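You operate a simulated robot arm through the tools that you are given. There is no shell and no other tool. Be economical: measure what you need, move in short steps, check, and stop when the job is done.

You are at the controls of a simulated two-armed robot. One attempt, no reset.

JOB
On the flat end of the bench, fold the rag in half.

It is judged by the outcome, as a careful person would: the job done as asked, and still so three seconds after it is handed in. It fails if anything else is knocked over, pushed out of place, dropped, spilled or broken. Flat cloth is picked up by pressing the open fingertips on it (5 to 10 N) and closing them slowly along it; thin cloth reads only 2 to 8 mm in the jaws.

ROBOT AND FRAMES
Two 7-joint arms with two-finger parallel grippers on one trunk, on a base that drives. Base frame: it is fixed to the floor where the robot stands at the start and does not move with it; the origin is under the middle of the robot, x ahead of it, y to its left, z up. Readings come in mm, rad, newtons and seconds.
The left shoulder is at the start at [70, 133, 1241], the right one opposite. Places, roughly: flat end of the bench [600, 0, 900]. Payload 1.57 kg a hand.
Tool frame (each hand has its own): the origin (TCP) lies between the finger pads and is the grasp point; the fingertips stand 30 mm ahead of it; z points along the fingers, y is the line along which they close. Largest opening 80 mm; finger width 17, thickness 12; the body of the gripper, 40 by 82 mm, starts 80 mm behind the TCP.
Orientation is told as [roll, pitch, yaw] about the base's x, y, z axes, in that order, counted from this pose: with the fingers straight down and closing along the base's y, the tool's x points along the base's -x, its y along +y and its z along -z.

CONTROLS
- The arms move only by the tool servo_tool. It takes "left_increments", "right_increments" or both (then of equal length, played together; a hand with none holds still); each is text: rows parted by semicolons, each of 7 numbers parted by spaces: the opening, from 0 (shut) to 1 (fully open), then the shift along the base's x, y, z in mm, then the turn, a rotation vector about the base's x, y, z in degrees. In form: fingers dx dy dz wx wy wz; .... A call has 1 to 20 rows; each row is the pose to reach, as a shift and turn from the pose commanded when the call began. Each row takes 0.2 s and may step no farther than 50 mm and 0.15 rad from the row before; otherwise, or with a gripper value out of range, the whole call is refused. A pose out of reach is approached as far as the arm can. The call stops where the force on the tool passes 40 N (or 10 N more than at its start, if that is more) or the arm is blocked; 0.2 s more then pass. Each finger travels about 153 mm/s and halts on what it meets, pressing with about 34 N; the grip force reading is that of the motor and also rises with nothing between the fingers. The clock runs only during rows and for 0.2 s after the last one: add rows that repeat a pose to give the fingers time. The reply holds the time, the measured pose of the TCP, the force on the tool along the base axes, the opening and the grip force, in the units named above and with some noise, with the torque about the TCP (base axes, N m) and any sound that the robot's microphone picked up, and new pictures: "views" is both (left out), scene, wrist or none (wrist: the cameras of the hands that moved).
- Cameras (640 x 400 px; columns grow to the right, rows downward): "scene" is now at [128.4, -13.9, 1454.2]; the picture's right is [-0.16, -0.99, 0.00], its down [-0.71, 0.12, -0.69] and it looks along [0.68, -0.11, -0.72] (base axes); focal length 266 px, centre (320, 200). "left" rides on the left gripper at [72, 7, -122] in its tool frame; the picture's right is [-0.09, 1.00, 0.00], its down [-0.84, -0.08, -0.54] and it looks along [-0.54, -0.05, 0.84] (tool axes); focal length 238 px, centre (320, 200). "right" rides on the right gripper at [72, -7, -122] in its tool frame; the picture's right is [0.09, 1.00, 0.00], its down [-0.84, 0.08, -0.54] and it looks along [-0.54, 0.05, 0.84] (tool axes); focal length 238 px, centre (320, 200). There is no depth. A picture from a camera that has moved, and an enlarged one, comes with that camera's place and axes in the base frame and with its lens.
- lift_body(by): slides the trunk up (or, below 0, down) by that many mm; the arms and the scene camera ride with it, the base frame stays. It gives what a move gives, with no picture.
- roll_base(legs): drives the robot by 1 to 6 legs, each [ahead, left, turn to the left] in mm, mm and rad, along the robot's own axes; the way and the turn of a leg run together, so that a leg with both is an arc; at most 1500 mm and 3.142 rad a leg. The arms and the cameras ride along, it lands a little off, and it stops where it bumps. It gives what a move gives, and a new picture of the scene camera.
- aim_head(pan, tilt): turns the head with the scene camera to pan (to the left, within 1.501 rad either way) and tilt (down, from -0.506 to 1.204), counted from straight ahead of the robot. It gives what a move gives, and a new picture of the scene camera.
- inspect(camera, box): a new picture of the part [left, top, right, bottom] of that camera's present view, enlarged. No time passes.
- sign_off(): hands the job in; it is judged then, once.

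Go step by step. Nothing tells you exact positions but the pictures and the camera data: compare them with the known pose of the tool, close in by small moves and look again before you grip or let go. The budget is 120 turns and 260 pictures, counting those below and the enlarged ones. Unless the task says otherwise, let go and move clear before handing in, and close with one line.

The tools are called after "Request:" as a command line: name --argument value ..., lists and objects as JSON in quotes. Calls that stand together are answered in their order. servo_tool: Moves the arms, as the interface text tells. Its arguments: {"type":"object","properties":{"left_increments":{"type":"string"},"right_increments":{"type":"string"},"views":{"type":"string","enum":["both","scene","wrist","none"]}},"required":[]} The other tools are called the same way: lift_body (by) slides the trunk up or down; roll_base (legs) drives the base; aim_head (pan, tilt) turns the head that bears the scene camera; inspect (camera, box) takes an enlarged picture of a part of a camera's view; sign_off () hands the job in.

At the start:

```text
clock: 0.0
left_tool_pos: [441.3, 85.3, 1158.4]
left_ee_rot: [0.0, -0.001, 0.001]
left_wrist_force: [1.0, 0.4, 0.4]
left_moment: [0.0, 0.05, 0.0]
left_finger_gap: 80.2
left_finger_force: 0.0
right_tool_pos: [353.2, -313.7, 1143.4]
right_ee_rot: [0.001, 0.0, 0.0]
right_wrist_force: [-0.3, 0.4, -0.1]
right_moment: [0.0, 0.04, -0.03]
right_finger_gap: 80.0
right_finger_force: 0.1
trunk travel left (down, up): [-815.0, 125.0]
robot x, y, heading: [-1.2, -2.1, 0.001]
head pan, tilt: [-0.166, 0.808]
```

scene: 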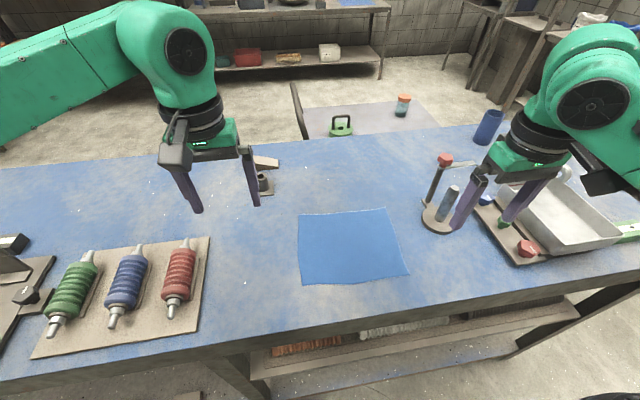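
right: 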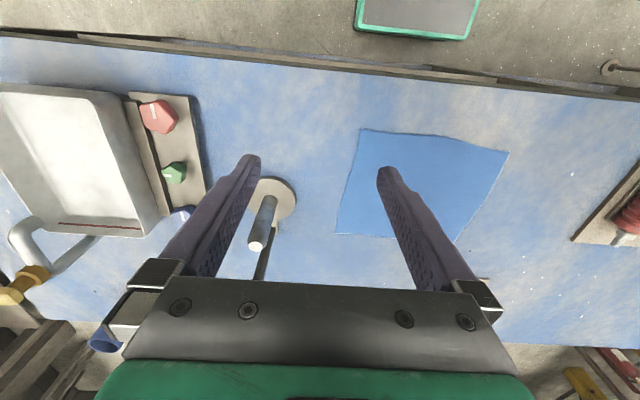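
left: 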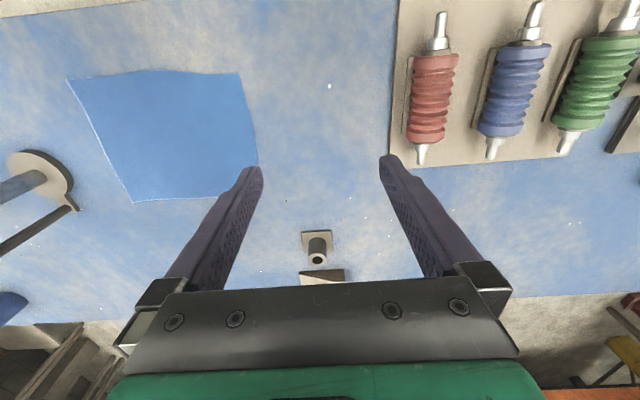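

I see the blue rag spread flat, at about x 405–635, y −280 to −25, with a post stand to its right. I'll centre the robot on it by rolling sideways, plus slightly ahead for reach.

Request:
roll_base --legs '[[0, -150, 0], [40, 0, 0]]'

Request:
aim_head --pan 0.0 --tilt 0.9

Request:
inspect --camera "scene" --box '[160, 100, 480, 300]'

```text
clock: 1.9
left_tool_pos: [474.7, -62.3, 1161.3]
left_ee_rot: [-0.001, -0.007, 0.0]
left_wrist_force: [-1.2, 0.2, 0.1]
left_moment: [-0.03, -0.07, 0.0]
left_finger_gap: 79.8
left_finger_force: 0.0
right_tool_pos: [385.3, -461.7, 1146.6]
right_ee_rot: [-0.002, -0.006, -0.001]
right_wrist_force: [0.0, 0.1, 0.0]
right_moment: [-0.03, -0.09, 0.03]
right_finger_gap: 80.2
right_finger_force: 0.1
trunk travel left (down, up): [-815.0, 125.0]
robot x, y, heading: [38.9, -150.3, -0.0]
head pan, tilt: [-0.166, 0.808]
camera scene: at [159.0, -161.3, 1455.1], right [-0.17, -0.99, 0.0], down [-0.71, 0.12, -0.7], along [0.69, -0.12, -0.72], focal length 266 px, centre (320, 200)
```

scene: 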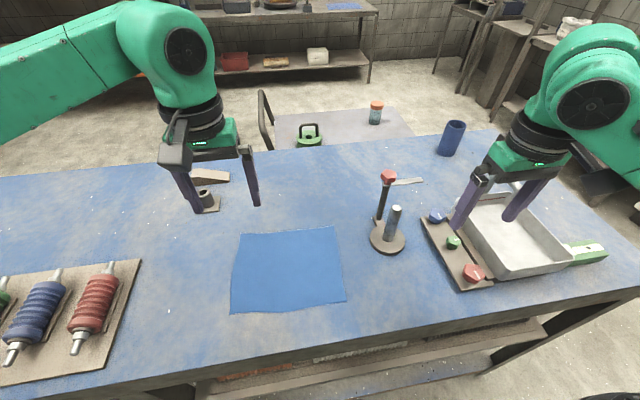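

```text
clock: 2.6
left_tool_pos: [479.7, -63.7, 1159.4]
left_ee_rot: [-0.001, -0.001, -0.001]
left_wrist_force: [-0.1, 1.1, -0.3]
left_moment: [0.02, 0.0, -0.01]
left_finger_gap: 80.0
left_finger_force: 0.1
right_tool_pos: [392.7, -462.8, 1144.7]
right_ee_rot: [-0.001, -0.003, -0.003]
right_wrist_force: [0.4, -0.8, 0.0]
right_moment: [0.01, 0.02, 0.03]
right_finger_gap: 80.1
right_finger_force: 0.1
trunk travel left (down, up): [-815.0, 125.0]
robot x, y, heading: [38.3, -150.8, 0.001]
head pan, tilt: [0.0, 0.901]
camera scene: at [163.6, -149.0, 1447.0], right [0.0, -1.0, 0.0], down [-0.78, 0.0, -0.62], along [0.62, 0.0, -0.78], focal length 266 px, centre (320, 200)
```

scene: 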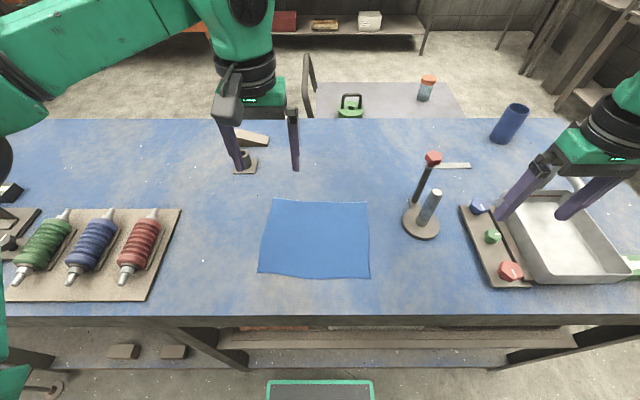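

```text
2.00 times, centred on (320, 200) of scene
camera zoom: at [163.6, -149.0, 1447.0], right [0.0, -1.0, 0.0], down [-0.78, 0.0, -0.62], along [0.62, 0.0, -0.78], focal length 532 px, centre (320, 200)
```

zoom: 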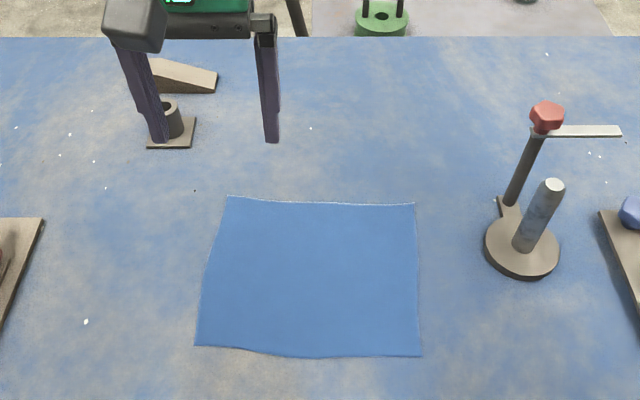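

The rag's corners come out at about far-left [629,−20], far-right [615,−279], near-right [398,−263] and near-left [410,−6]. I'll bring both hands above the far corners, passing the post high, to fold the far edge toward me.

Request:
servo_tool --left_increments "0.4 20 3 0 0 0 0; 0.4 40 6 0 0 0 0; 0.4 60 9 0 0 0 0; 0.4 80 12 0 0 0 0; 0.4 100 15 0 0 0 0; 0.4 120 18 0 0 0 0; 0.4 138 20 0 0 0 0; 0.4 138 20 -45 0 0 0; 0.4 138 20 -90 0 0 0; 0.4 138 20 -135 0 0 0; 0.4 138 20 -180 0 0 0; 0.4 138 20 -200 0 0 0" --right_increments "0.4 30 30 0 0 0 0; 0.4 60 60 0 0 0 0; 0.4 90 90 0 0 0 0; 0.4 120 120 0 0 0 0; 0.4 152 150 0 0 0 0; 0.4 183 180 0 0 0 0; 0.4 214 210 0 0 0 0; 0.4 214 210 -45 0 0 0; 0.4 214 210 -90 0 0 0; 0.4 214 210 -135 0 0 0; 0.4 214 210 -175 0 0 0; 0.4 214 210 -185 0 0 0"

```text
clock: 5.2
left_tool_pos: [619.5, -43.7, 957.2]
left_ee_rot: [-0.002, -0.002, 0.001]
left_wrist_force: [-0.4, 0.0, 0.0]
left_moment: [0.02, 0.01, -0.01]
left_finger_gap: 32.1
left_finger_force: 0.0
right_tool_pos: [607.0, -255.9, 958.1]
right_ee_rot: [0.0, 0.0, -0.001]
right_wrist_force: [0.0, 1.0, 0.2]
right_moment: [0.01, 0.02, 0.02]
right_finger_gap: 32.0
right_finger_force: 0.0
trunk travel left (down, up): [-815.0, 125.0]
robot x, y, heading: [37.0, -149.3, -0.004]
head pan, tilt: [0.0, 0.901]
camera scene: at [164.6, -149.5, 1446.9], right [0.0, -1.0, 0.0], down [-0.78, 0.0, -0.62], along [0.62, 0.0, -0.78], focal length 266 px, centre (320, 200)
camera right: at [535.5, -260.6, 1077.1], right [-0.09, 1.0, 0.0], down [0.84, 0.08, 0.54], along [0.54, 0.05, -0.84], focal length 238 px, centre (320, 200)
camera left: at [547.6, -37.7, 1078.9], right [0.09, 1.0, 0.0], down [0.84, -0.08, 0.54], along [0.54, -0.05, -0.84], focal length 238 px, centre (320, 200)
```

scene: 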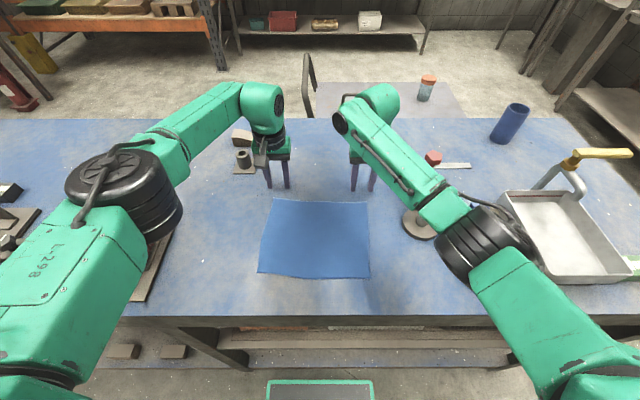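
right: 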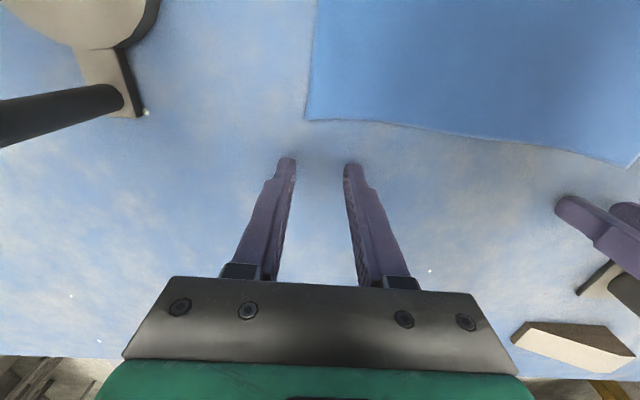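
left: 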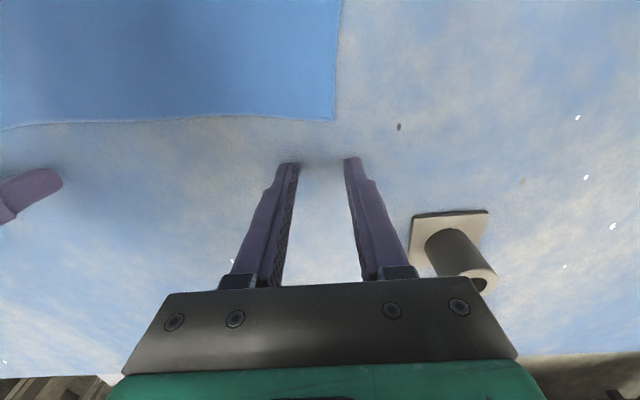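

Comparing the wrist and scene views puts the rag's surface at about z = 920, so the tips are only about 7 mm above it. The far corners become [588,−32] and [575,−267], and I'll shift back over them, a little higher.

Request:
servo_tool --left_increments "0.4 0 0 20 0 0 0; 0.4 -20 -6 20 0 0 0; 0.4 -41 -12 20 0 0 0; 0.4 -41 -12 10 0 0 0; 0.4 -41 -12 10 0 0 0" --right_increments "0.4 0 0 20 0 0 0; 0.4 -20 7 20 0 0 0; 0.4 -40 14 20 0 0 0; 0.4 -40 14 10 0 0 0; 0.4 -40 14 10 0 0 0"

```text
clock: 6.4
left_tool_pos: [579.2, -56.4, 966.9]
left_ee_rot: [0.0, 0.001, 0.0]
left_wrist_force: [0.3, -1.2, -0.5]
left_moment: [0.0, 0.0, 0.03]
left_finger_gap: 31.9
left_finger_force: 0.0
right_tool_pos: [566.4, -239.9, 967.7]
right_ee_rot: [-0.002, 0.0, -0.002]
right_wrist_force: [-0.3, -0.5, 0.7]
right_moment: [-0.05, 0.0, -0.02]
right_finger_gap: 32.1
right_finger_force: 0.0
trunk travel left (down, up): [-815.0, 125.0]
robot x, y, heading: [40.7, -147.5, -0.006]
head pan, tilt: [0.0, 0.901]
camera scene: at [164.5, -149.3, 1446.9], right [0.0, -1.0, 0.0], down [-0.78, 0.0, -0.62], along [0.62, 0.0, -0.78], focal length 266 px, centre (320, 200)
camera right: at [494.5, -245.6, 1087.2], right [-0.09, 1.0, 0.0], down [0.84, 0.08, 0.54], along [0.54, 0.05, -0.84], focal length 238 px, centre (320, 200)
camera left: at [507.2, -49.9, 1089.9], right [0.09, 1.0, 0.0], down [0.84, -0.08, 0.54], along [0.54, -0.05, -0.84], focal length 238 px, centre (320, 200)
```

scene: 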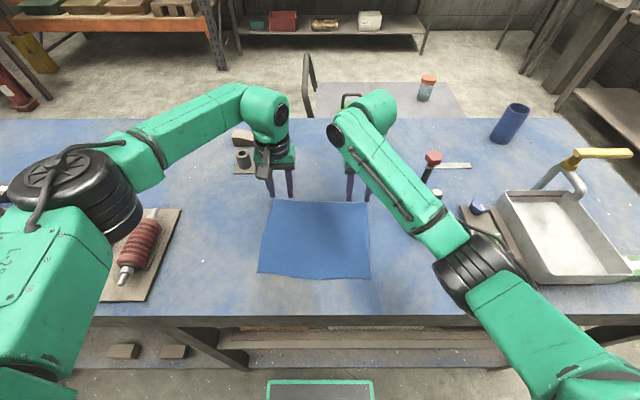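
right: 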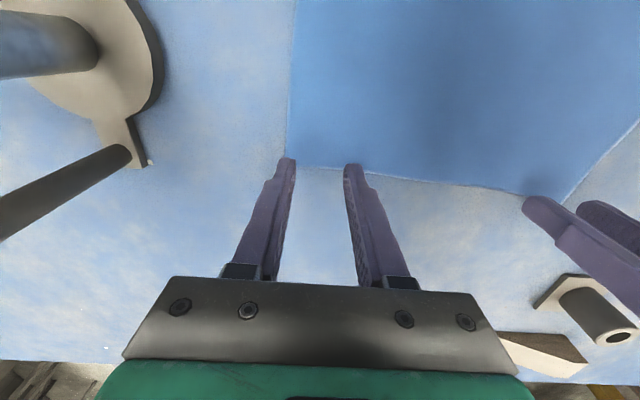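
left: 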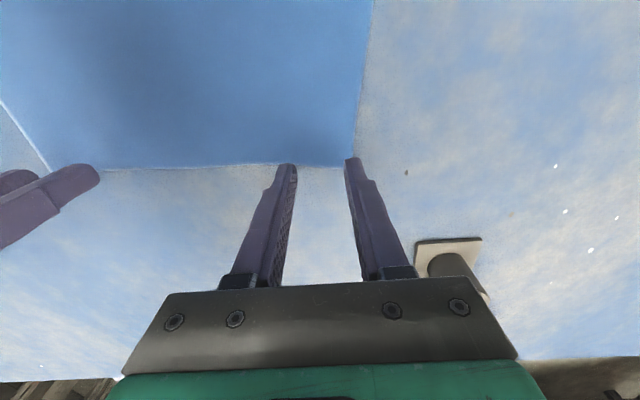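

The pinch spots look right; the edges run through the fingertips. I'll nudge inward a few mm and creep down to feel the surface.

Request:
servo_tool --left_increments "0.4 -4 -5 0 0 0 0; 0.4 -4 -5 -6 0 0 0; 0.4 -4 -5 -10 0 0 0; 0.4 -4 -5 -13 0 0 0; 0.4 -4 -5 -15 0 0 0; 0.4 -4 -5 -15 0 0 0" --right_increments "0.4 -5 6 0 0 0 0; 0.4 -5 6 -6 0 0 0; 0.4 -5 6 -10 0 0 0; 0.4 -5 6 -13 0 0 0; 0.4 -5 6 -15 0 0 0; 0.4 -5 6 -15 0 0 0" --views "wrist"

```text
clock: 7.8
left_tool_pos: [576.1, -62.2, 953.5]
left_ee_rot: [-0.001, 0.001, 0.001]
left_wrist_force: [-0.1, 0.3, 0.1]
left_moment: [0.0, -0.02, -0.01]
left_finger_gap: 32.1
left_finger_force: 0.2
right_tool_pos: [561.4, -234.0, 953.3]
right_ee_rot: [-0.001, 0.002, -0.001]
right_wrist_force: [0.2, 0.5, 0.1]
right_moment: [-0.05, 0.03, 0.02]
right_finger_gap: 31.8
right_finger_force: 0.0
trunk travel left (down, up): [-815.0, 125.0]
robot x, y, heading: [38.6, -151.5, 0.003]
head pan, tilt: [0.0, 0.901]
camera right: at [489.9, -239.1, 1072.9], right [-0.09, 1.0, 0.0], down [0.84, 0.08, 0.54], along [0.54, 0.05, -0.84], focal length 238 px, centre (320, 200)
camera left: at [503.0, -54.9, 1075.1], right [0.09, 1.0, 0.0], down [0.84, -0.08, 0.54], along [0.54, -0.05, -0.84], focal length 238 px, centre (320, 200)
```

right: 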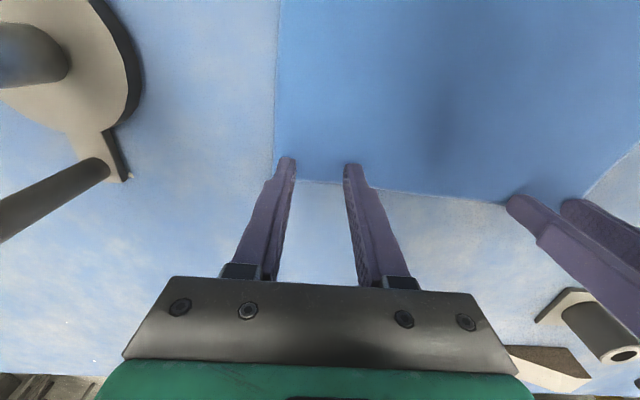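
left: 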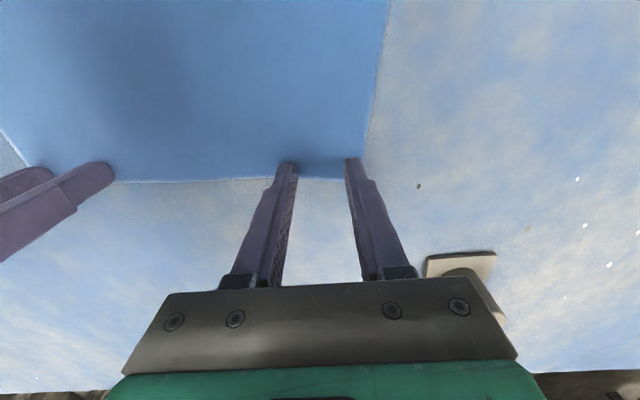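

No contact yet; I'll keep creeping down.

Request:
servo_tool --left_increments "0.4 0 0 -1 0 0 0; 0.4 0 0 -2 0 0 0; 0.4 0 0 -3 0 0 0; 0.4 0 0 -4 0 0 0; 0.4 0 0 -4 0 0 0" --right_increments "0.4 0 0 -1 0 0 0; 0.4 0 0 -2 0 0 0; 0.4 0 0 -3 0 0 0; 0.4 0 0 -4 0 0 0; 0.4 0 0 -4 0 0 0" --views "none"

```text
clock: 9.0
left_tool_pos: [574.0, -61.1, 951.9]
left_ee_rot: [-0.002, -0.003, 0.0]
left_wrist_force: [2.7, -0.9, 10.6]
left_moment: [0.13, -0.01, 0.0]
left_finger_gap: 32.0
left_finger_force: 0.1
right_tool_pos: [560.7, -233.1, 952.5]
right_ee_rot: [0.001, -0.006, -0.003]
right_wrist_force: [2.2, 0.2, 9.2]
right_moment: [-0.02, -0.04, 0.02]
right_finger_gap: 32.0
right_finger_force: 0.0
trunk travel left (down, up): [-815.0, 125.0]
robot x, y, heading: [41.9, -149.2, -0.003]
head pan, tilt: [0.0, 0.901]
```

Contact at about 10 N on both hands. Now I close slowly along the cloth.

Request:
servo_tool --left_increments "0.375 0 0 0 0 0 0; 0.35 0 0 0 0 0 0; 0.325 0 0 0 0 0 0; 0.3 0 0 0 0 0 0; 0.275 0 0 0 0 0 0; 0.25 0 0 0 0 0 0; 0.225 0 0 0 0 0 0; 0.2 0 0 0 0 0 0; 0.175 0 0 0 0 0 0; 0.15 0 0 0 0 0 0; 0.125 0 0 0 0 0 0; 0.1 0 0 0 0 0 0; 0.075 0 0 0 0 0 0; 0.05 0 0 0 0 0 0; 0.025 0 0 0 0 0 0; 0 0 0 0 0 0 0; 0 0 0 0 0 0 0; 0 0 0 0 0 0 0" --right_increments "0.375 0 0 0 0 0 0; 0.35 0 0 0 0 0 0; 0.325 0 0 0 0 0 0; 0.3 0 0 0 0 0 0; 0.275 0 0 0 0 0 0; 0.25 0 0 0 0 0 0; 0.225 0 0 0 0 0 0; 0.2 0 0 0 0 0 0; 0.175 0 0 0 0 0 0; 0.15 0 0 0 0 0 0; 0.125 0 0 0 0 0 0; 0.1 0 0 0 0 0 0; 0.075 0 0 0 0 0 0; 0.05 0 0 0 0 0 0; 0.025 0 0 0 0 0 0; 0 0 0 0 0 0 0; 0 0 0 0 0 0 0; 0 0 0 0 0 0 0" --views "wrist"

```text
clock: 12.8
left_tool_pos: [570.4, -61.4, 951.0]
left_ee_rot: [0.0, -0.005, -0.001]
left_wrist_force: [-0.6, -0.7, 9.1]
left_moment: [0.01, 0.07, -0.01]
left_finger_gap: 0.1
left_finger_force: 21.5
right_tool_pos: [559.5, -233.6, 952.0]
right_ee_rot: [-0.001, -0.004, -0.003]
right_wrist_force: [0.6, 0.4, 10.9]
right_moment: [0.01, 0.05, 0.0]
right_finger_gap: 0.0
right_finger_force: 21.6
trunk travel left (down, up): [-815.0, 125.0]
robot x, y, heading: [38.5, -147.3, -0.003]
head pan, tilt: [0.0, 0.901]
camera right: at [487.2, -238.8, 1070.7], right [-0.09, 1.0, 0.0], down [0.83, 0.08, 0.55], along [0.54, 0.05, -0.84], focal length 238 px, centre (320, 200)
camera left: at [499.5, -54.3, 1073.4], right [0.09, 1.0, 0.0], down [0.83, -0.08, 0.55], along [0.54, -0.05, -0.84], focal length 238 px, centre (320, 200)
```

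right: 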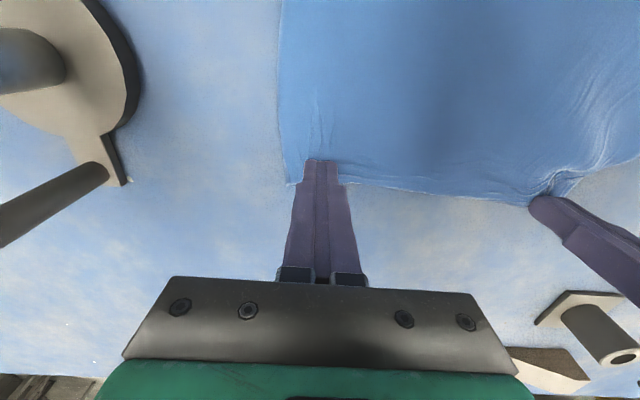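
left: 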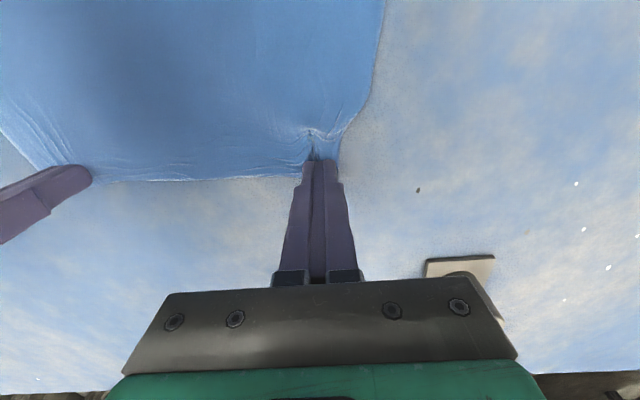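

Some wrinkling shows, strongest at the left, but both gaps read about 0, so the cloth may have slipped. I'll lift a little to test.

Request:
servo_tool --left_increments "0 0 0 4 0 0 0; 0 0 0 10 0 0 0; 0 0 0 16 0 0 0; 0 0 0 16 0 0 0" --right_increments "0 0 0 4 0 0 0; 0 0 0 10 0 0 0; 0 0 0 16 0 0 0; 0 0 0 16 0 0 0" --views "wrist"

```text
clock: 13.8
left_tool_pos: [574.9, -61.7, 964.5]
left_ee_rot: [-0.001, 0.0, -0.001]
left_wrist_force: [-0.5, -0.1, 0.8]
left_moment: [0.02, 0.04, 0.0]
left_finger_gap: 0.2
left_finger_force: 21.6
right_tool_pos: [562.7, -231.6, 964.9]
right_ee_rot: [-0.003, -0.001, -0.002]
right_wrist_force: [-0.2, 0.5, 0.3]
right_moment: [-0.01, 0.0, -0.02]
right_finger_gap: 0.0
right_finger_force: 21.5
trunk travel left (down, up): [-815.0, 125.0]
robot x, y, heading: [39.6, -148.0, -0.001]
head pan, tilt: [0.0, 0.901]
camera right: at [490.7, -238.7, 1084.6], right [-0.09, 1.0, 0.0], down [0.84, 0.08, 0.54], along [0.54, 0.05, -0.84], focal length 238 px, centre (320, 200)
camera left: at [503.0, -54.8, 1086.9], right [0.09, 1.0, 0.0], down [0.84, -0.08, 0.54], along [0.54, -0.05, -0.84], focal length 238 px, centre (320, 200)
```

right: 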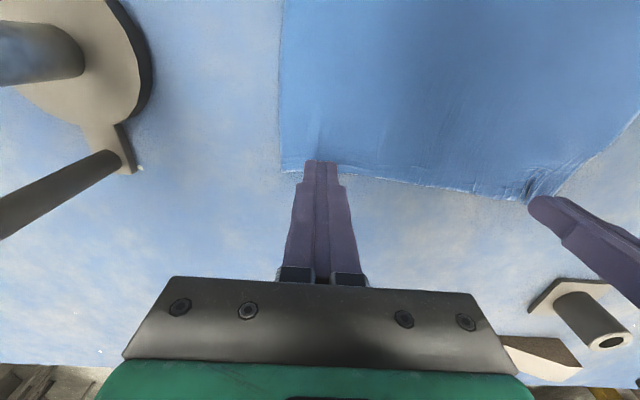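
left: 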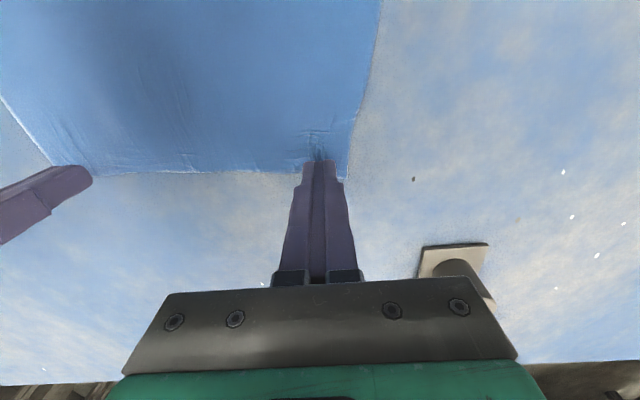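

The cloth slipped out. I'll reopen wider, shift a bit farther in, press again and close.

Request:
servo_tool --left_increments "0.25 -4 -10 2 0 0 0; 0.5 -4 -14 0 0 0 0; 0.5 -4 -14 -8 0 0 0; 0.5 -4 -14 -12 0 0 0; 0.5 -4 -14 -14 0 0 0; 0.5 -4 -14 -16 0 0 0; 0.5 -4 -14 -16 0 0 0" --right_increments "0.25 -6 4 2 0 0 0; 0.5 -6 6 0 0 0 0; 0.5 -6 6 -8 0 0 0; 0.5 -6 6 -12 0 0 0; 0.5 -6 6 -14 0 0 0; 0.5 -6 6 -16 0 0 0; 0.5 -6 6 -16 0 0 0" --views "wrist"

```text
clock: 15.4
left_tool_pos: [568.6, -75.0, 951.0]
left_ee_rot: [-0.001, -0.003, 0.0]
left_wrist_force: [3.3, -0.8, 10.0]
left_moment: [0.06, -0.09, -0.04]
left_finger_gap: 39.9
left_finger_force: 0.1
right_tool_pos: [555.2, -226.1, 952.1]
right_ee_rot: [-0.001, -0.004, -0.002]
right_wrist_force: [3.1, 1.0, 11.3]
right_moment: [-0.01, -0.09, 0.0]
right_finger_gap: 39.7
right_finger_force: 0.0
trunk travel left (down, up): [-815.0, 125.0]
robot x, y, heading: [41.5, -147.6, 0.001]
head pan, tilt: [0.0, 0.901]
camera right: at [482.6, -232.4, 1070.6], right [-0.09, 1.0, 0.0], down [0.83, 0.08, 0.55], along [0.54, 0.05, -0.84], focal length 238 px, centre (320, 200)
camera left: at [497.0, -67.7, 1073.3], right [0.09, 1.0, 0.0], down [0.83, -0.08, 0.55], along [0.54, -0.05, -0.84], focal length 238 px, centre (320, 200)
```

right: 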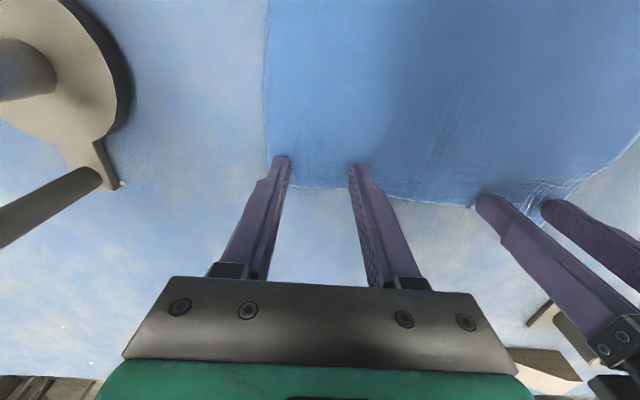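
left: 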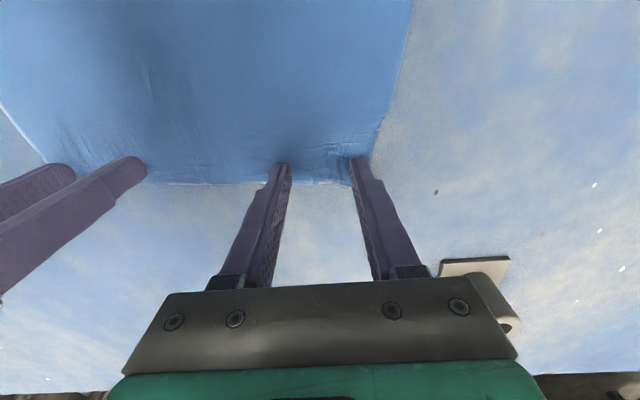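

Well placed, about 10 N each; closing slowly again.

Request:
servo_tool --left_increments "0.47 0 0 0 0 0 0; 0.44 0 0 0 0 0 0; 0.41 0 0 0 0 0 0; 0.38 0 0 0 0 0 0; 0.35 0 0 0 0 0 0; 0.32 0 0 0 0 0 0; 0.29 0 0 0 0 0 0; 0.26 0 0 0 0 0 0; 0.23 0 0 0 0 0 0; 0.2 0 0 0 0 0 0; 0.18 0 0 0 0 0 0; 0.16 0 0 0 0 0 0; 0.14 0 0 0 0 0 0; 0.12 0 0 0 0 0 0; 0.1 0 0 0 0 0 0; 0.08 0 0 0 0 0 0" --right_increments "0.47 0 0 0 0 0 0; 0.44 0 0 0 0 0 0; 0.41 0 0 0 0 0 0; 0.38 0 0 0 0 0 0; 0.35 0 0 0 0 0 0; 0.32 0 0 0 0 0 0; 0.29 0 0 0 0 0 0; 0.26 0 0 0 0 0 0; 0.23 0 0 0 0 0 0; 0.2 0 0 0 0 0 0; 0.18 0 0 0 0 0 0; 0.16 0 0 0 0 0 0; 0.14 0 0 0 0 0 0; 0.12 0 0 0 0 0 0; 0.1 0 0 0 0 0 0; 0.08 0 0 0 0 0 0" --views "wrist"

Request:
inspect --camera "right" --box '[260, 110, 380, 230]'

Request:
inspect --camera "left" --box '[260, 110, 380, 230]'

```text
clock: 18.8
left_tool_pos: [566.8, -74.4, 952.9]
left_ee_rot: [-0.003, -0.004, 0.0]
left_wrist_force: [-0.4, -1.5, 10.0]
left_moment: [0.0, 0.03, -0.02]
left_finger_gap: 5.8
left_finger_force: 0.0
right_tool_pos: [552.4, -226.9, 951.1]
right_ee_rot: [-0.002, -0.006, -0.002]
right_wrist_force: [0.8, 2.3, 13.5]
right_moment: [0.03, -0.05, 0.0]
right_finger_gap: 7.4
right_finger_force: 0.6
trunk travel left (down, up): [-815.0, 125.0]
robot x, y, heading: [41.0, -147.5, -0.004]
head pan, tilt: [0.0, 0.901]
camera right: at [480.6, -232.2, 1070.7], right [-0.09, 1.0, 0.0], down [0.83, 0.08, 0.55], along [0.54, 0.05, -0.84], focal length 238 px, centre (320, 200)
camera left: at [495.0, -67.3, 1073.3], right [0.09, 1.0, 0.0], down [0.83, -0.08, 0.55], along [0.54, -0.05, -0.84], focal length 238 px, centre (320, 200)
```

right: 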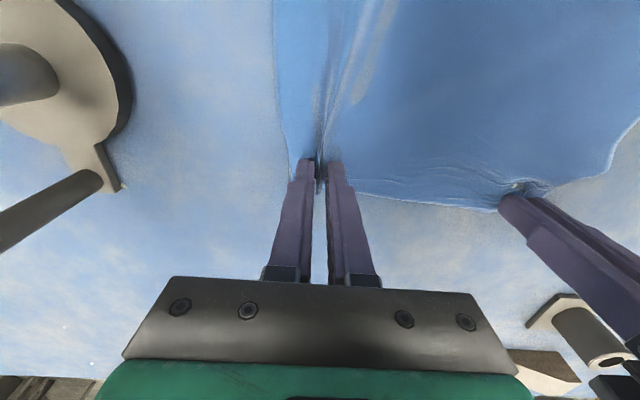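
left: 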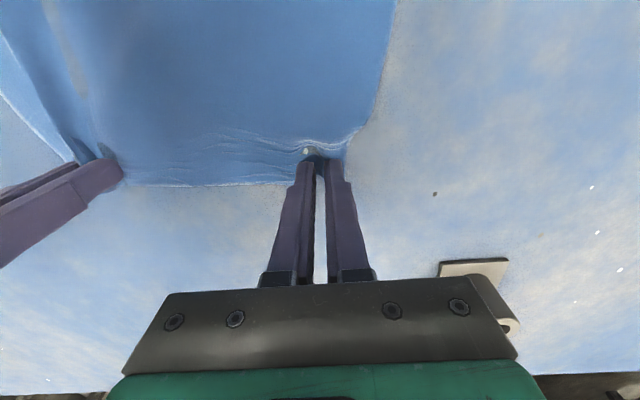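

```text
3.33 times, centred on (320, 170) of right
camera zoom: at [480.6, -232.2, 1070.7], right [-0.09, 1.0, 0.0], down [0.83, 0.08, 0.55], along [0.54, 0.05, -0.84], focal length 794 px, centre (320, 300)
```

zoom: 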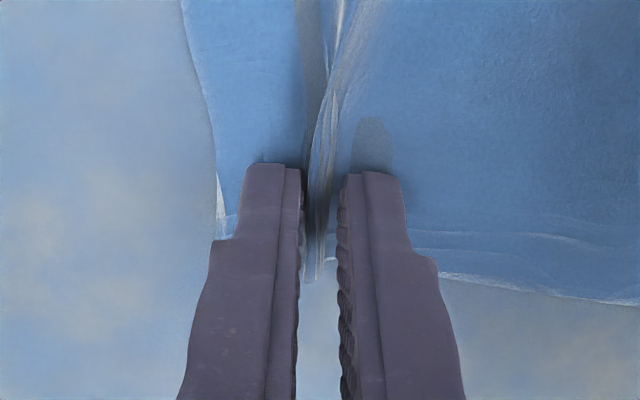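

```text
3.33 times, centred on (320, 170) of left
camera zoom: at [495.0, -67.3, 1073.3], right [0.09, 1.0, 0.0], down [0.83, -0.08, 0.55], along [0.54, -0.05, -0.84], focal length 794 px, centre (320, 300)
```

zoom: 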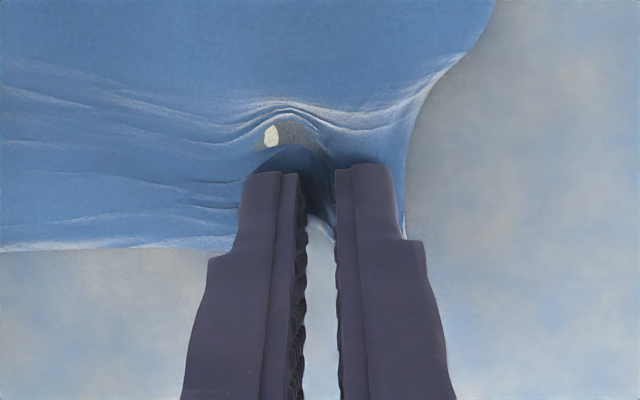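

The right hand has a clean ridge between its fingers, while the left's bulge escaped behind its tips. I'll finish the right grip, and lift and reopen the left for another try.

Request:
servo_tool --right_increments "0.06 0 0 0 0 0 0; 0.04 0 0 0 0 0 0; 0.02 0 0 0 0 0 0; 0 0 0 0 0 0 0; 0 0 0 0 0 0 0; 0 0 0 0 0 0 0; 0 0 0 0 0 0 0; 0 0 0 0 0 0 0" --left_increments "0.08 0 0 0 0 0 0; 0.08 0 0 0 0 0 0; 0.08 0 0 0 0 0 0; 0.08 0 0 0 0 0 0; 0.08 0 0 0 0 0 0; 0.08 0 0 6 0 0 0; 0.08 0 0 16 0 0 0; 0.08 0 0 16 0 0 0" --views "wrist"

```text
clock: 20.6
left_tool_pos: [566.8, -73.2, 967.6]
left_ee_rot: [-0.003, -0.003, 0.0]
left_wrist_force: [0.3, -0.3, -0.8]
left_moment: [0.01, 0.01, -0.02]
left_finger_gap: 6.4
left_finger_force: 0.1
right_tool_pos: [552.9, -226.4, 950.9]
right_ee_rot: [-0.003, -0.004, -0.002]
right_wrist_force: [-2.9, 1.3, 17.5]
right_moment: [-0.01, 0.07, 0.0]
right_finger_gap: 2.5
right_finger_force: 24.1
trunk travel left (down, up): [-815.0, 125.0]
robot x, y, heading: [41.0, -149.3, -0.002]
head pan, tilt: [0.0, 0.901]
camera right: at [480.8, -232.1, 1070.7], right [-0.09, 1.0, 0.0], down [0.83, 0.08, 0.55], along [0.54, 0.05, -0.84], focal length 238 px, centre (320, 200)
camera left: at [495.3, -67.0, 1089.4], right [0.09, 1.0, 0.0], down [0.83, -0.08, 0.55], along [0.54, -0.05, -0.84], focal length 238 px, centre (320, 200)
```

right: 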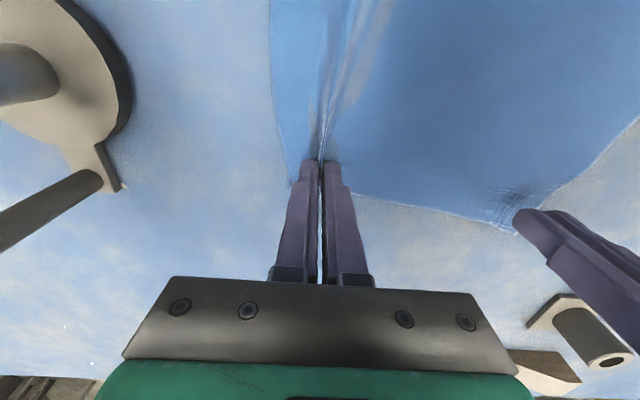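
left: 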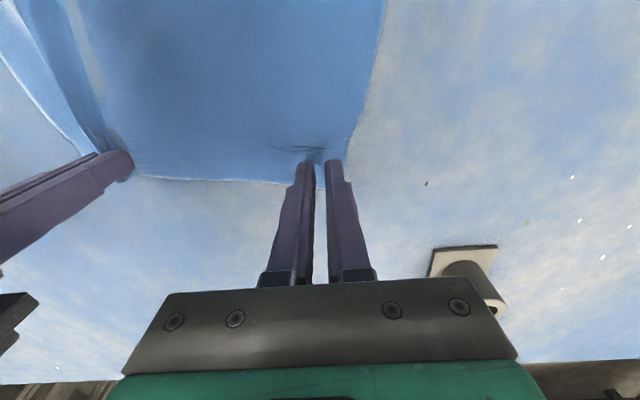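

The right grip is good (2.5 mm). The left corner is now at about [588,−56], so I'll set the left fingers fully on the cloth and press again.

Request:
servo_tool --left_increments "0.3 0 -12 2 0 0 0; 0.5 0 -22 0 0 0 0; 0.5 0 -22 -8 0 0 0; 0.5 0 -22 -12 0 0 0; 0.5 0 -22 -14 0 0 0; 0.5 0 -22 -16 0 0 0; 0.5 0 -22 -16 0 0 0" --views "wrist"

```text
clock: 22.2
left_tool_pos: [567.5, -96.0, 951.8]
left_ee_rot: [-0.002, -0.004, -0.001]
left_wrist_force: [0.8, 0.2, 3.9]
left_moment: [0.0, -0.03, -0.02]
left_finger_gap: 40.1
left_finger_force: 0.1
right_tool_pos: [552.9, -226.6, 951.4]
right_ee_rot: [-0.002, -0.007, -0.002]
right_wrist_force: [-2.3, 0.0, 17.1]
right_moment: [0.01, 0.05, -0.04]
right_finger_gap: 2.4
right_finger_force: 23.3
trunk travel left (down, up): [-815.0, 125.0]
robot x, y, heading: [38.5, -151.5, -0.004]
head pan, tilt: [0.0, 0.901]
camera left: at [494.7, -89.8, 1073.5], right [0.09, 1.0, 0.0], down [0.83, -0.08, 0.55], along [0.54, -0.05, -0.84], focal length 238 px, centre (320, 200)
```

left: 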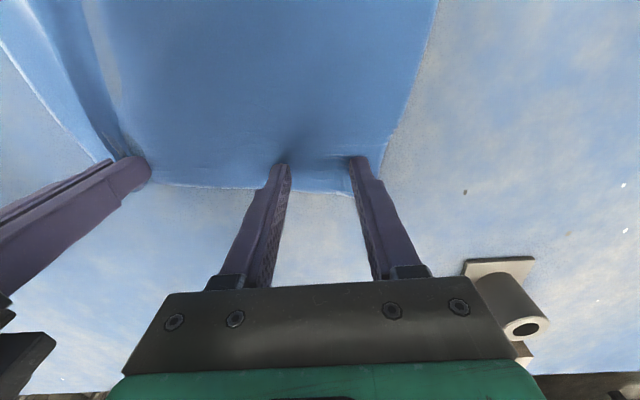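

Only 4 N here; I'll press a bit more, then close slowly.

Request:
servo_tool --left_increments "0.5 0 0 -2 0 0 0; 0.5 0 0 -2 0 0 0; 0.47 0 0 -2 0 0 0; 0.44 0 0 -2 0 0 0; 0.41 0 0 -2 0 0 0; 0.38 0 0 -2 0 0 0; 0.35 0 0 -2 0 0 0; 0.32 0 0 -2 0 0 0; 0.29 0 0 -2 0 0 0; 0.26 0 0 -2 0 0 0; 0.23 0 0 -2 0 0 0; 0.2 0 0 -2 0 0 0; 0.18 0 0 -2 0 0 0; 0.16 0 0 -2 0 0 0; 0.14 0 0 -2 0 0 0; 0.12 0 0 -2 0 0 0; 0.1 0 0 -2 0 0 0; 0.08 0 0 -2 0 0 0" --views "none"

Request:
inspect --camera "left" --box '[220, 70, 420, 230]'

```text
clock: 26.0
left_tool_pos: [567.2, -98.4, 952.0]
left_ee_rot: [-0.006, -0.003, -0.002]
left_wrist_force: [-2.4, -19.3, 30.2]
left_moment: [-0.38, 0.13, 0.0]
left_finger_gap: 12.9
left_finger_force: 5.0
right_tool_pos: [551.7, -226.1, 952.0]
right_ee_rot: [-0.002, -0.006, -0.001]
right_wrist_force: [1.4, 13.8, 0.5]
right_moment: [0.66, -0.06, 0.01]
right_finger_gap: 2.4
right_finger_force: 24.0
trunk travel left (down, up): [-815.0, 125.0]
robot x, y, heading: [39.3, -146.8, 0.002]
head pan, tilt: [0.0, 0.901]
```

```text
2.50 times, centred on (320, 150) of left
camera zoom: at [493.5, -91.2, 1073.2], right [0.09, 1.0, -0.01], down [0.83, -0.07, 0.55], along [0.54, -0.06, -0.84], focal length 596 px, centre (320, 325)
```

zoom: 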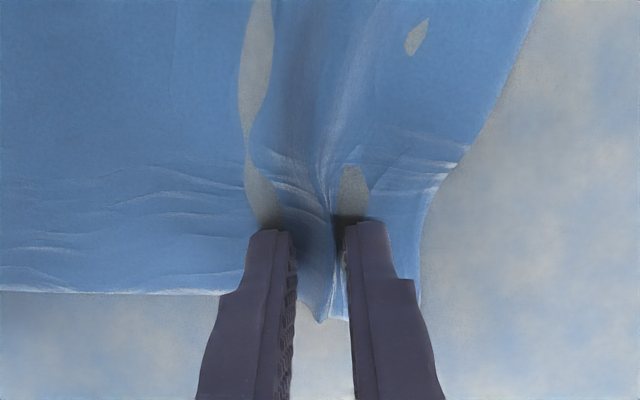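

A ridge is now between the left fingers, with the cloth taut between the hands. I'll ease the left hand toward the right while finishing the grip.

Request:
servo_tool --left_increments "0.08 0 -3 0.5 0 0 0; 0.06 0 -5 0.5 0 0 0; 0.04 0 -6 1 0 0 0; 0.02 0 -6 1 0 0 0; 0 0 -6 1 0 0 0; 0 0 -6 1 0 0 0; 0 0 -6 1 0 0 0" --views "wrist"

```text
clock: 27.6
left_tool_pos: [565.9, -103.3, 952.8]
left_ee_rot: [-0.004, -0.004, 0.001]
left_wrist_force: [-2.8, -14.7, 22.8]
left_moment: [-0.34, 0.06, -0.03]
left_finger_gap: 2.4
left_finger_force: 24.2
right_tool_pos: [552.0, -227.0, 951.3]
right_ee_rot: [0.0, -0.006, -0.002]
right_wrist_force: [1.4, 15.1, 3.4]
right_moment: [0.5, -0.06, -0.01]
right_finger_gap: 2.6
right_finger_force: 23.7
trunk travel left (down, up): [-815.0, 125.0]
robot x, y, heading: [35.4, -149.4, -0.001]
head pan, tilt: [0.0, 0.901]
camera left: at [493.9, -96.9, 1073.2], right [0.09, 1.0, 0.0], down [0.83, -0.08, 0.55], along [0.54, -0.05, -0.84], focal length 238 px, centre (320, 200)
```

left: 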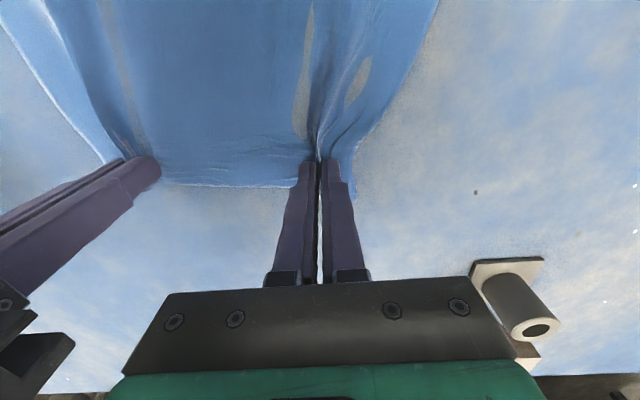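

Both hands now grip cloth (2.4 and 2.6 mm). I'll lift and move slightly back to check.

Request:
servo_tool --left_increments "0 0 -3 10 0 0 0; 0 -5 -4 25 0 0 0; 0 -12 -4 45 0 0 0; 0 -20 -4 60 0 0 0; 0 -20 -4 60 0 0 0" --right_increments "0 0 3 10 0 0 0; 0 -5 4 25 0 0 0; 0 -12 4 45 0 0 0; 0 -20 4 60 0 0 0; 0 -20 4 60 0 0 0"

```text
clock: 28.8
left_tool_pos: [549.4, -107.0, 1007.8]
left_ee_rot: [0.001, 0.001, 0.0]
left_wrist_force: [-0.2, 0.2, -0.5]
left_moment: [0.04, -0.01, -0.01]
left_finger_gap: 2.5
left_finger_force: 23.8
right_tool_pos: [536.7, -224.3, 1010.0]
right_ee_rot: [-0.002, 0.0, 0.0]
right_wrist_force: [0.1, 0.4, -0.1]
right_moment: [0.0, 0.0, 0.0]
right_finger_gap: 2.4
right_finger_force: 24.2
trunk travel left (down, up): [-815.0, 125.0]
robot x, y, heading: [36.3, -150.0, -0.001]
head pan, tilt: [0.0, 0.901]
camera scene: at [164.3, -149.5, 1446.9], right [0.0, -1.0, 0.0], down [-0.78, 0.0, -0.62], along [0.62, 0.0, -0.78], focal length 266 px, centre (320, 200)
camera right: at [464.3, -228.9, 1129.6], right [-0.09, 1.0, 0.0], down [0.84, 0.08, 0.54], along [0.54, 0.05, -0.84], focal length 238 px, centre (320, 200)
camera left: at [478.0, -100.1, 1130.4], right [0.09, 1.0, 0.0], down [0.84, -0.08, 0.54], along [0.54, -0.05, -0.84], focal length 238 px, centre (320, 200)
```

scene: 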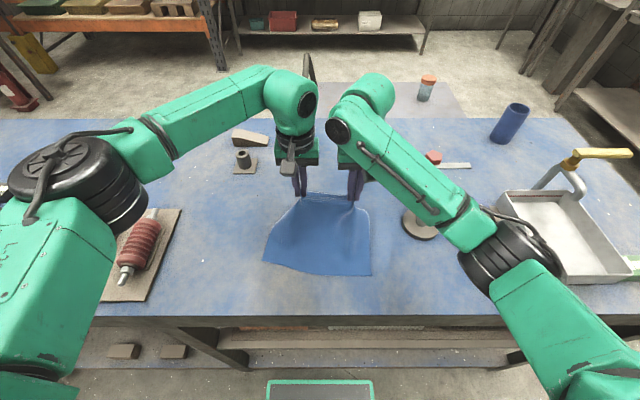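
right: 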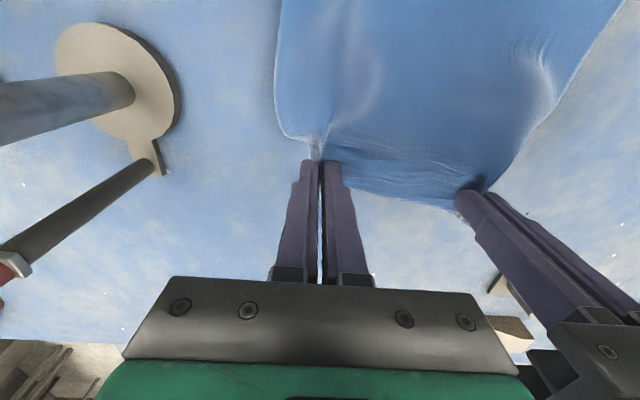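
left: 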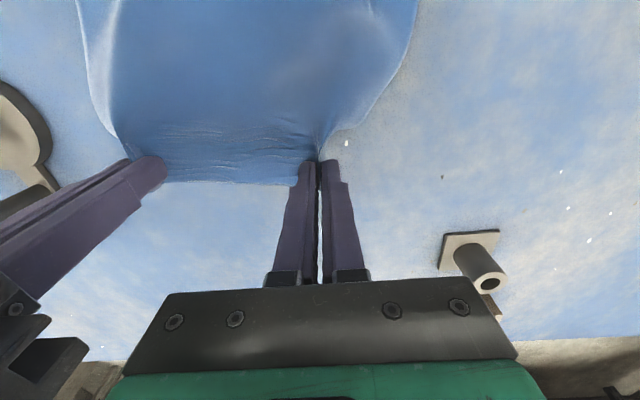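

The cloth hangs well from both hands. I'll swing the far edge over the middle towards the near edge (near corners now at about [413,−30] and [382,−255]), tilting the fingers forward a bit.

Request:
servo_tool --left_increments "0 -15 3 10 0 0 0; 0 -35 6 18 0 0 0; 0 -55 9 18 0 -5 0; 0 -75 12 14 0 -10 0; 0 -92 15 4 0 -15 0; 0 -107 18 -8 0 -20 0; 0 -118 20 -20 0 -25 0; 0 -128 22 -30 0 -30 0; 0 -128 22 -30 0 -30 0" --right_increments "0 -15 3 10 0 0 0; 0 -35 6 18 0 0 0; 0 -55 8 18 0 -5 0; 0 -75 10 14 0 -10 0; 0 -92 13 4 0 -15 0; 0 -107 15 -8 0 -20 0; 0 -118 17 -20 0 -25 0; 0 -128 19 -32 0 -30 0; 0 -128 19 -32 0 -30 0"

```text
clock: 30.8
left_tool_pos: [421.3, -85.6, 977.4]
left_ee_rot: [-0.002, -0.524, 0.0]
left_wrist_force: [0.7, -0.5, 0.0]
left_moment: [0.02, 0.0, 0.03]
left_finger_gap: 2.0
left_finger_force: 23.5
right_tool_pos: [407.6, -203.0, 977.9]
right_ee_rot: [-0.001, -0.524, -0.003]
right_wrist_force: [0.3, 0.4, -0.1]
right_moment: [0.01, 0.02, 0.04]
right_finger_gap: 2.6
right_finger_force: 24.2
trunk travel left (down, up): [-815.0, 125.0]
robot x, y, heading: [40.8, -147.5, -0.008]
head pan, tilt: [0.0, 0.901]
camera scene: at [165.0, -149.3, 1446.9], right [0.0, -1.0, 0.0], down [-0.78, 0.0, -0.62], along [0.62, 0.0, -0.78], focal length 266 px, centre (320, 200)
camera right: at [284.8, -209.5, 1045.1], right [-0.08, 1.0, -0.05], down [0.45, 0.08, 0.89], along [0.89, 0.05, -0.46], focal length 238 px, centre (320, 200)
camera left: at [298.3, -78.9, 1047.4], right [0.08, 1.0, 0.05], down [0.45, -0.08, 0.89], along [0.89, -0.05, -0.46], focal length 238 px, centre (320, 200)
```

scene: 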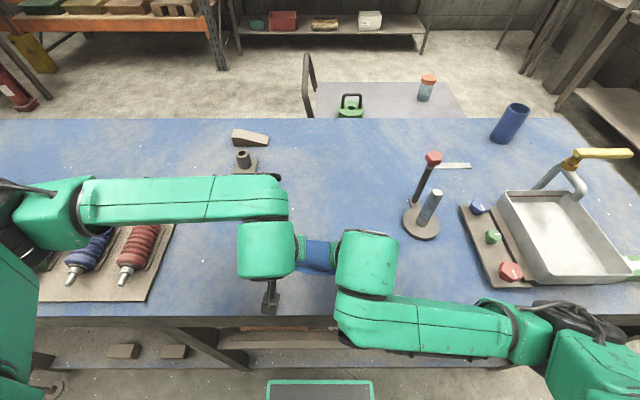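
right: 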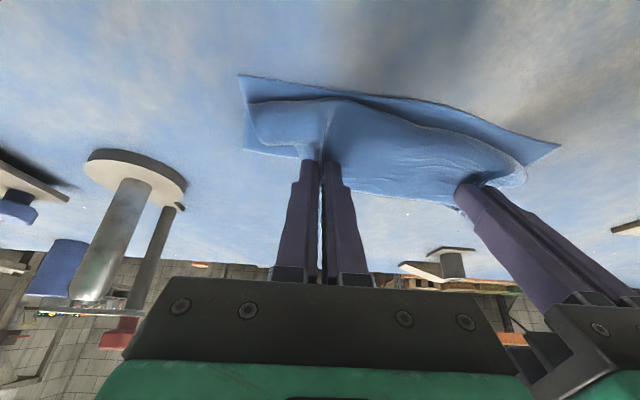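
left: 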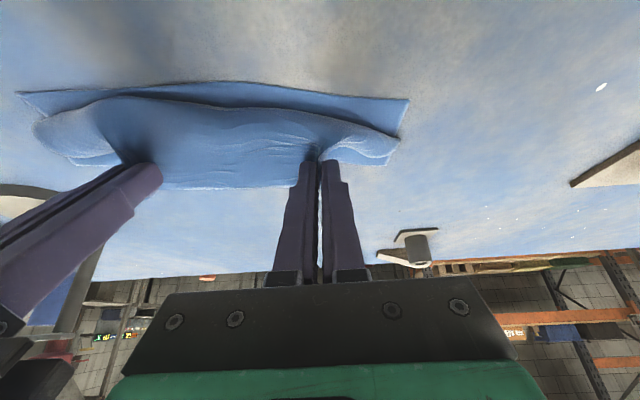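

The fold is forming nicely, with the top layer's edge close to the bottom's near edge. I'll zoom in to judge the edge before lowering.

Request:
inspect --camera "left" --box '[0, 60, 440, 220]'

Request:
inspect --camera "right" --box '[220, 50, 580, 230]'

```text
1.45 times, centred on (220, 140) of left
camera zoom: at [298.3, -78.9, 1047.4], right [0.08, 1.0, 0.05], down [0.45, -0.08, 0.89], along [0.89, -0.05, -0.46], focal length 347 px, centre (466, 287)
```

zoom: 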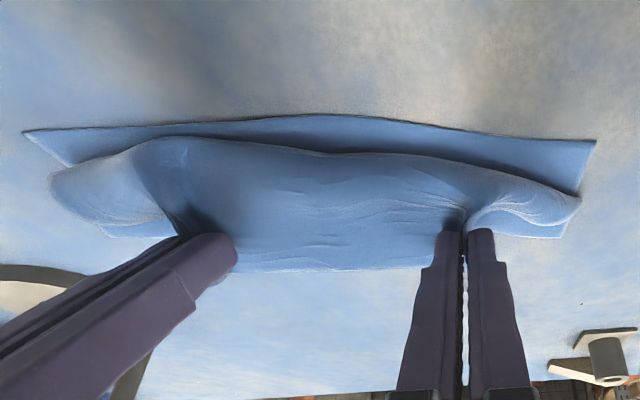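

```text
1.78 times, centred on (400, 140) of right
camera zoom: at [284.8, -209.5, 1045.1], right [-0.08, 1.0, -0.05], down [0.45, 0.08, 0.89], along [0.89, 0.05, -0.46], focal length 424 px, centre (178, 307)
```

zoom: 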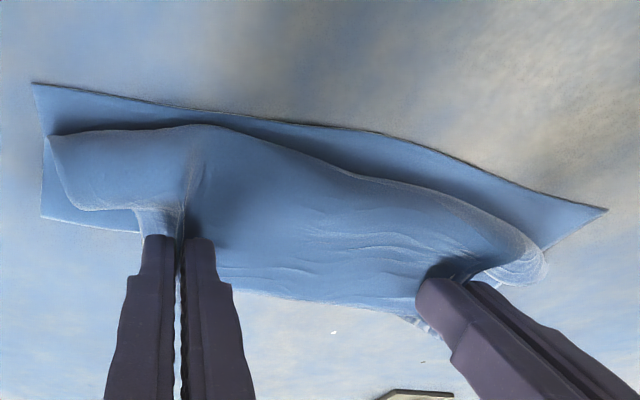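

The zoom shows the sheet bulging toward me, with the gripped edge curled back on top. I'll tilt further and draw the edge back towards the near edge to unroll it.

Request:
servo_tool --left_increments "0 -6 0 4 0 -6 0; 0 -13 0 4 0 -12 0; 0 -20 0 0 0 -18 0; 0 -26 0 -4 0 -24 0; 0 -32 0 -10 0 -28 0; 0 -32 0 -14 0 -28 0; 0 -32 0 -14 0 -28 0" --right_increments "0 -6 0 4 0 -6 0; 0 -13 0 4 0 -12 0; 0 -20 0 0 0 -18 0; 0 -26 0 -4 0 -24 0; 0 -32 0 -10 0 -28 0; 0 -32 0 -14 0 -28 0; 0 -32 0 -14 0 -28 0"

```text
clock: 32.4
left_tool_pos: [390.8, -85.4, 965.2]
left_ee_rot: [-0.001, -1.013, -0.002]
left_wrist_force: [-0.4, -1.2, -0.2]
left_moment: [-0.04, -0.01, -0.01]
left_finger_gap: 2.4
left_finger_force: 24.1
right_tool_pos: [375.4, -203.8, 964.4]
right_ee_rot: [0.0, -1.015, -0.001]
right_wrist_force: [-0.3, 2.1, 0.2]
right_moment: [0.01, 0.01, 0.04]
right_finger_gap: 2.7
right_finger_force: 23.7
trunk travel left (down, up): [-815.0, 125.0]
robot x, y, heading: [38.7, -147.9, -0.005]
head pan, tilt: [0.0, 0.901]
camera scene: at [164.2, -149.1, 1446.9], right [0.0, -1.0, 0.0], down [-0.78, 0.0, -0.62], along [0.62, 0.0, -0.78], focal length 266 px, centre (320, 200)
camera right: at [233.9, -209.6, 965.0], right [-0.05, 1.0, -0.08], down [-0.02, 0.08, 1.0], along [1.0, 0.05, 0.01], focal length 238 px, centre (320, 200)
camera left: at [249.6, -79.2, 968.6], right [0.05, 1.0, 0.08], down [-0.02, -0.08, 1.0], along [1.0, -0.05, 0.01], focal length 238 px, centre (320, 200)
```

scene: 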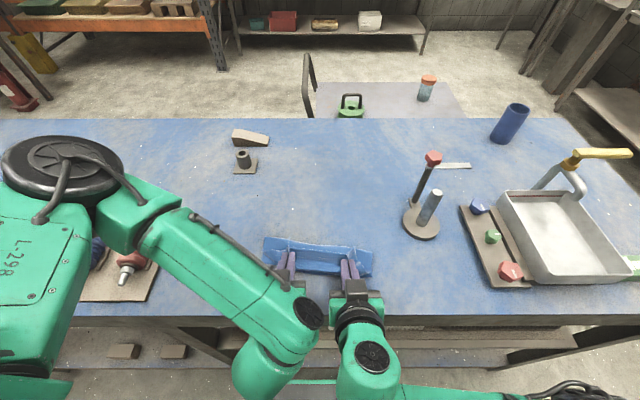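
right: 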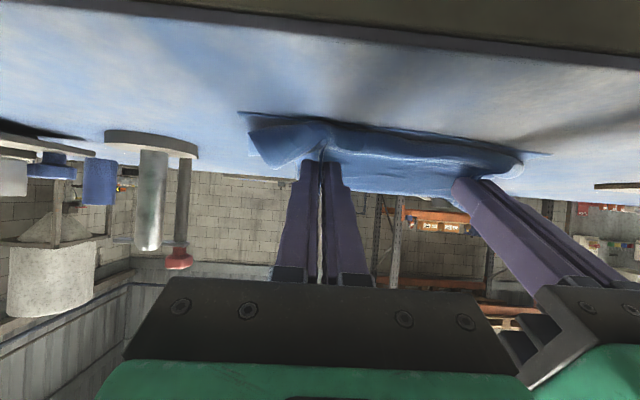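
left: 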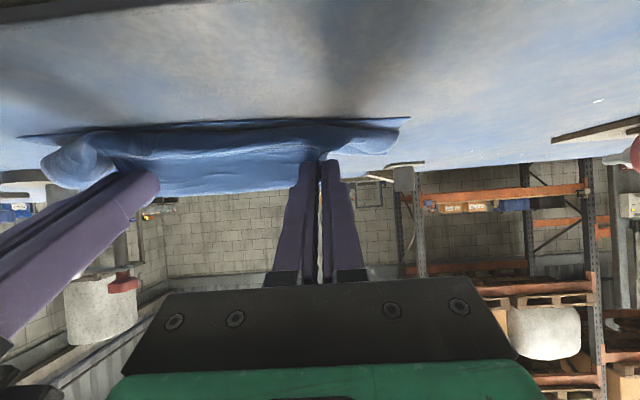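

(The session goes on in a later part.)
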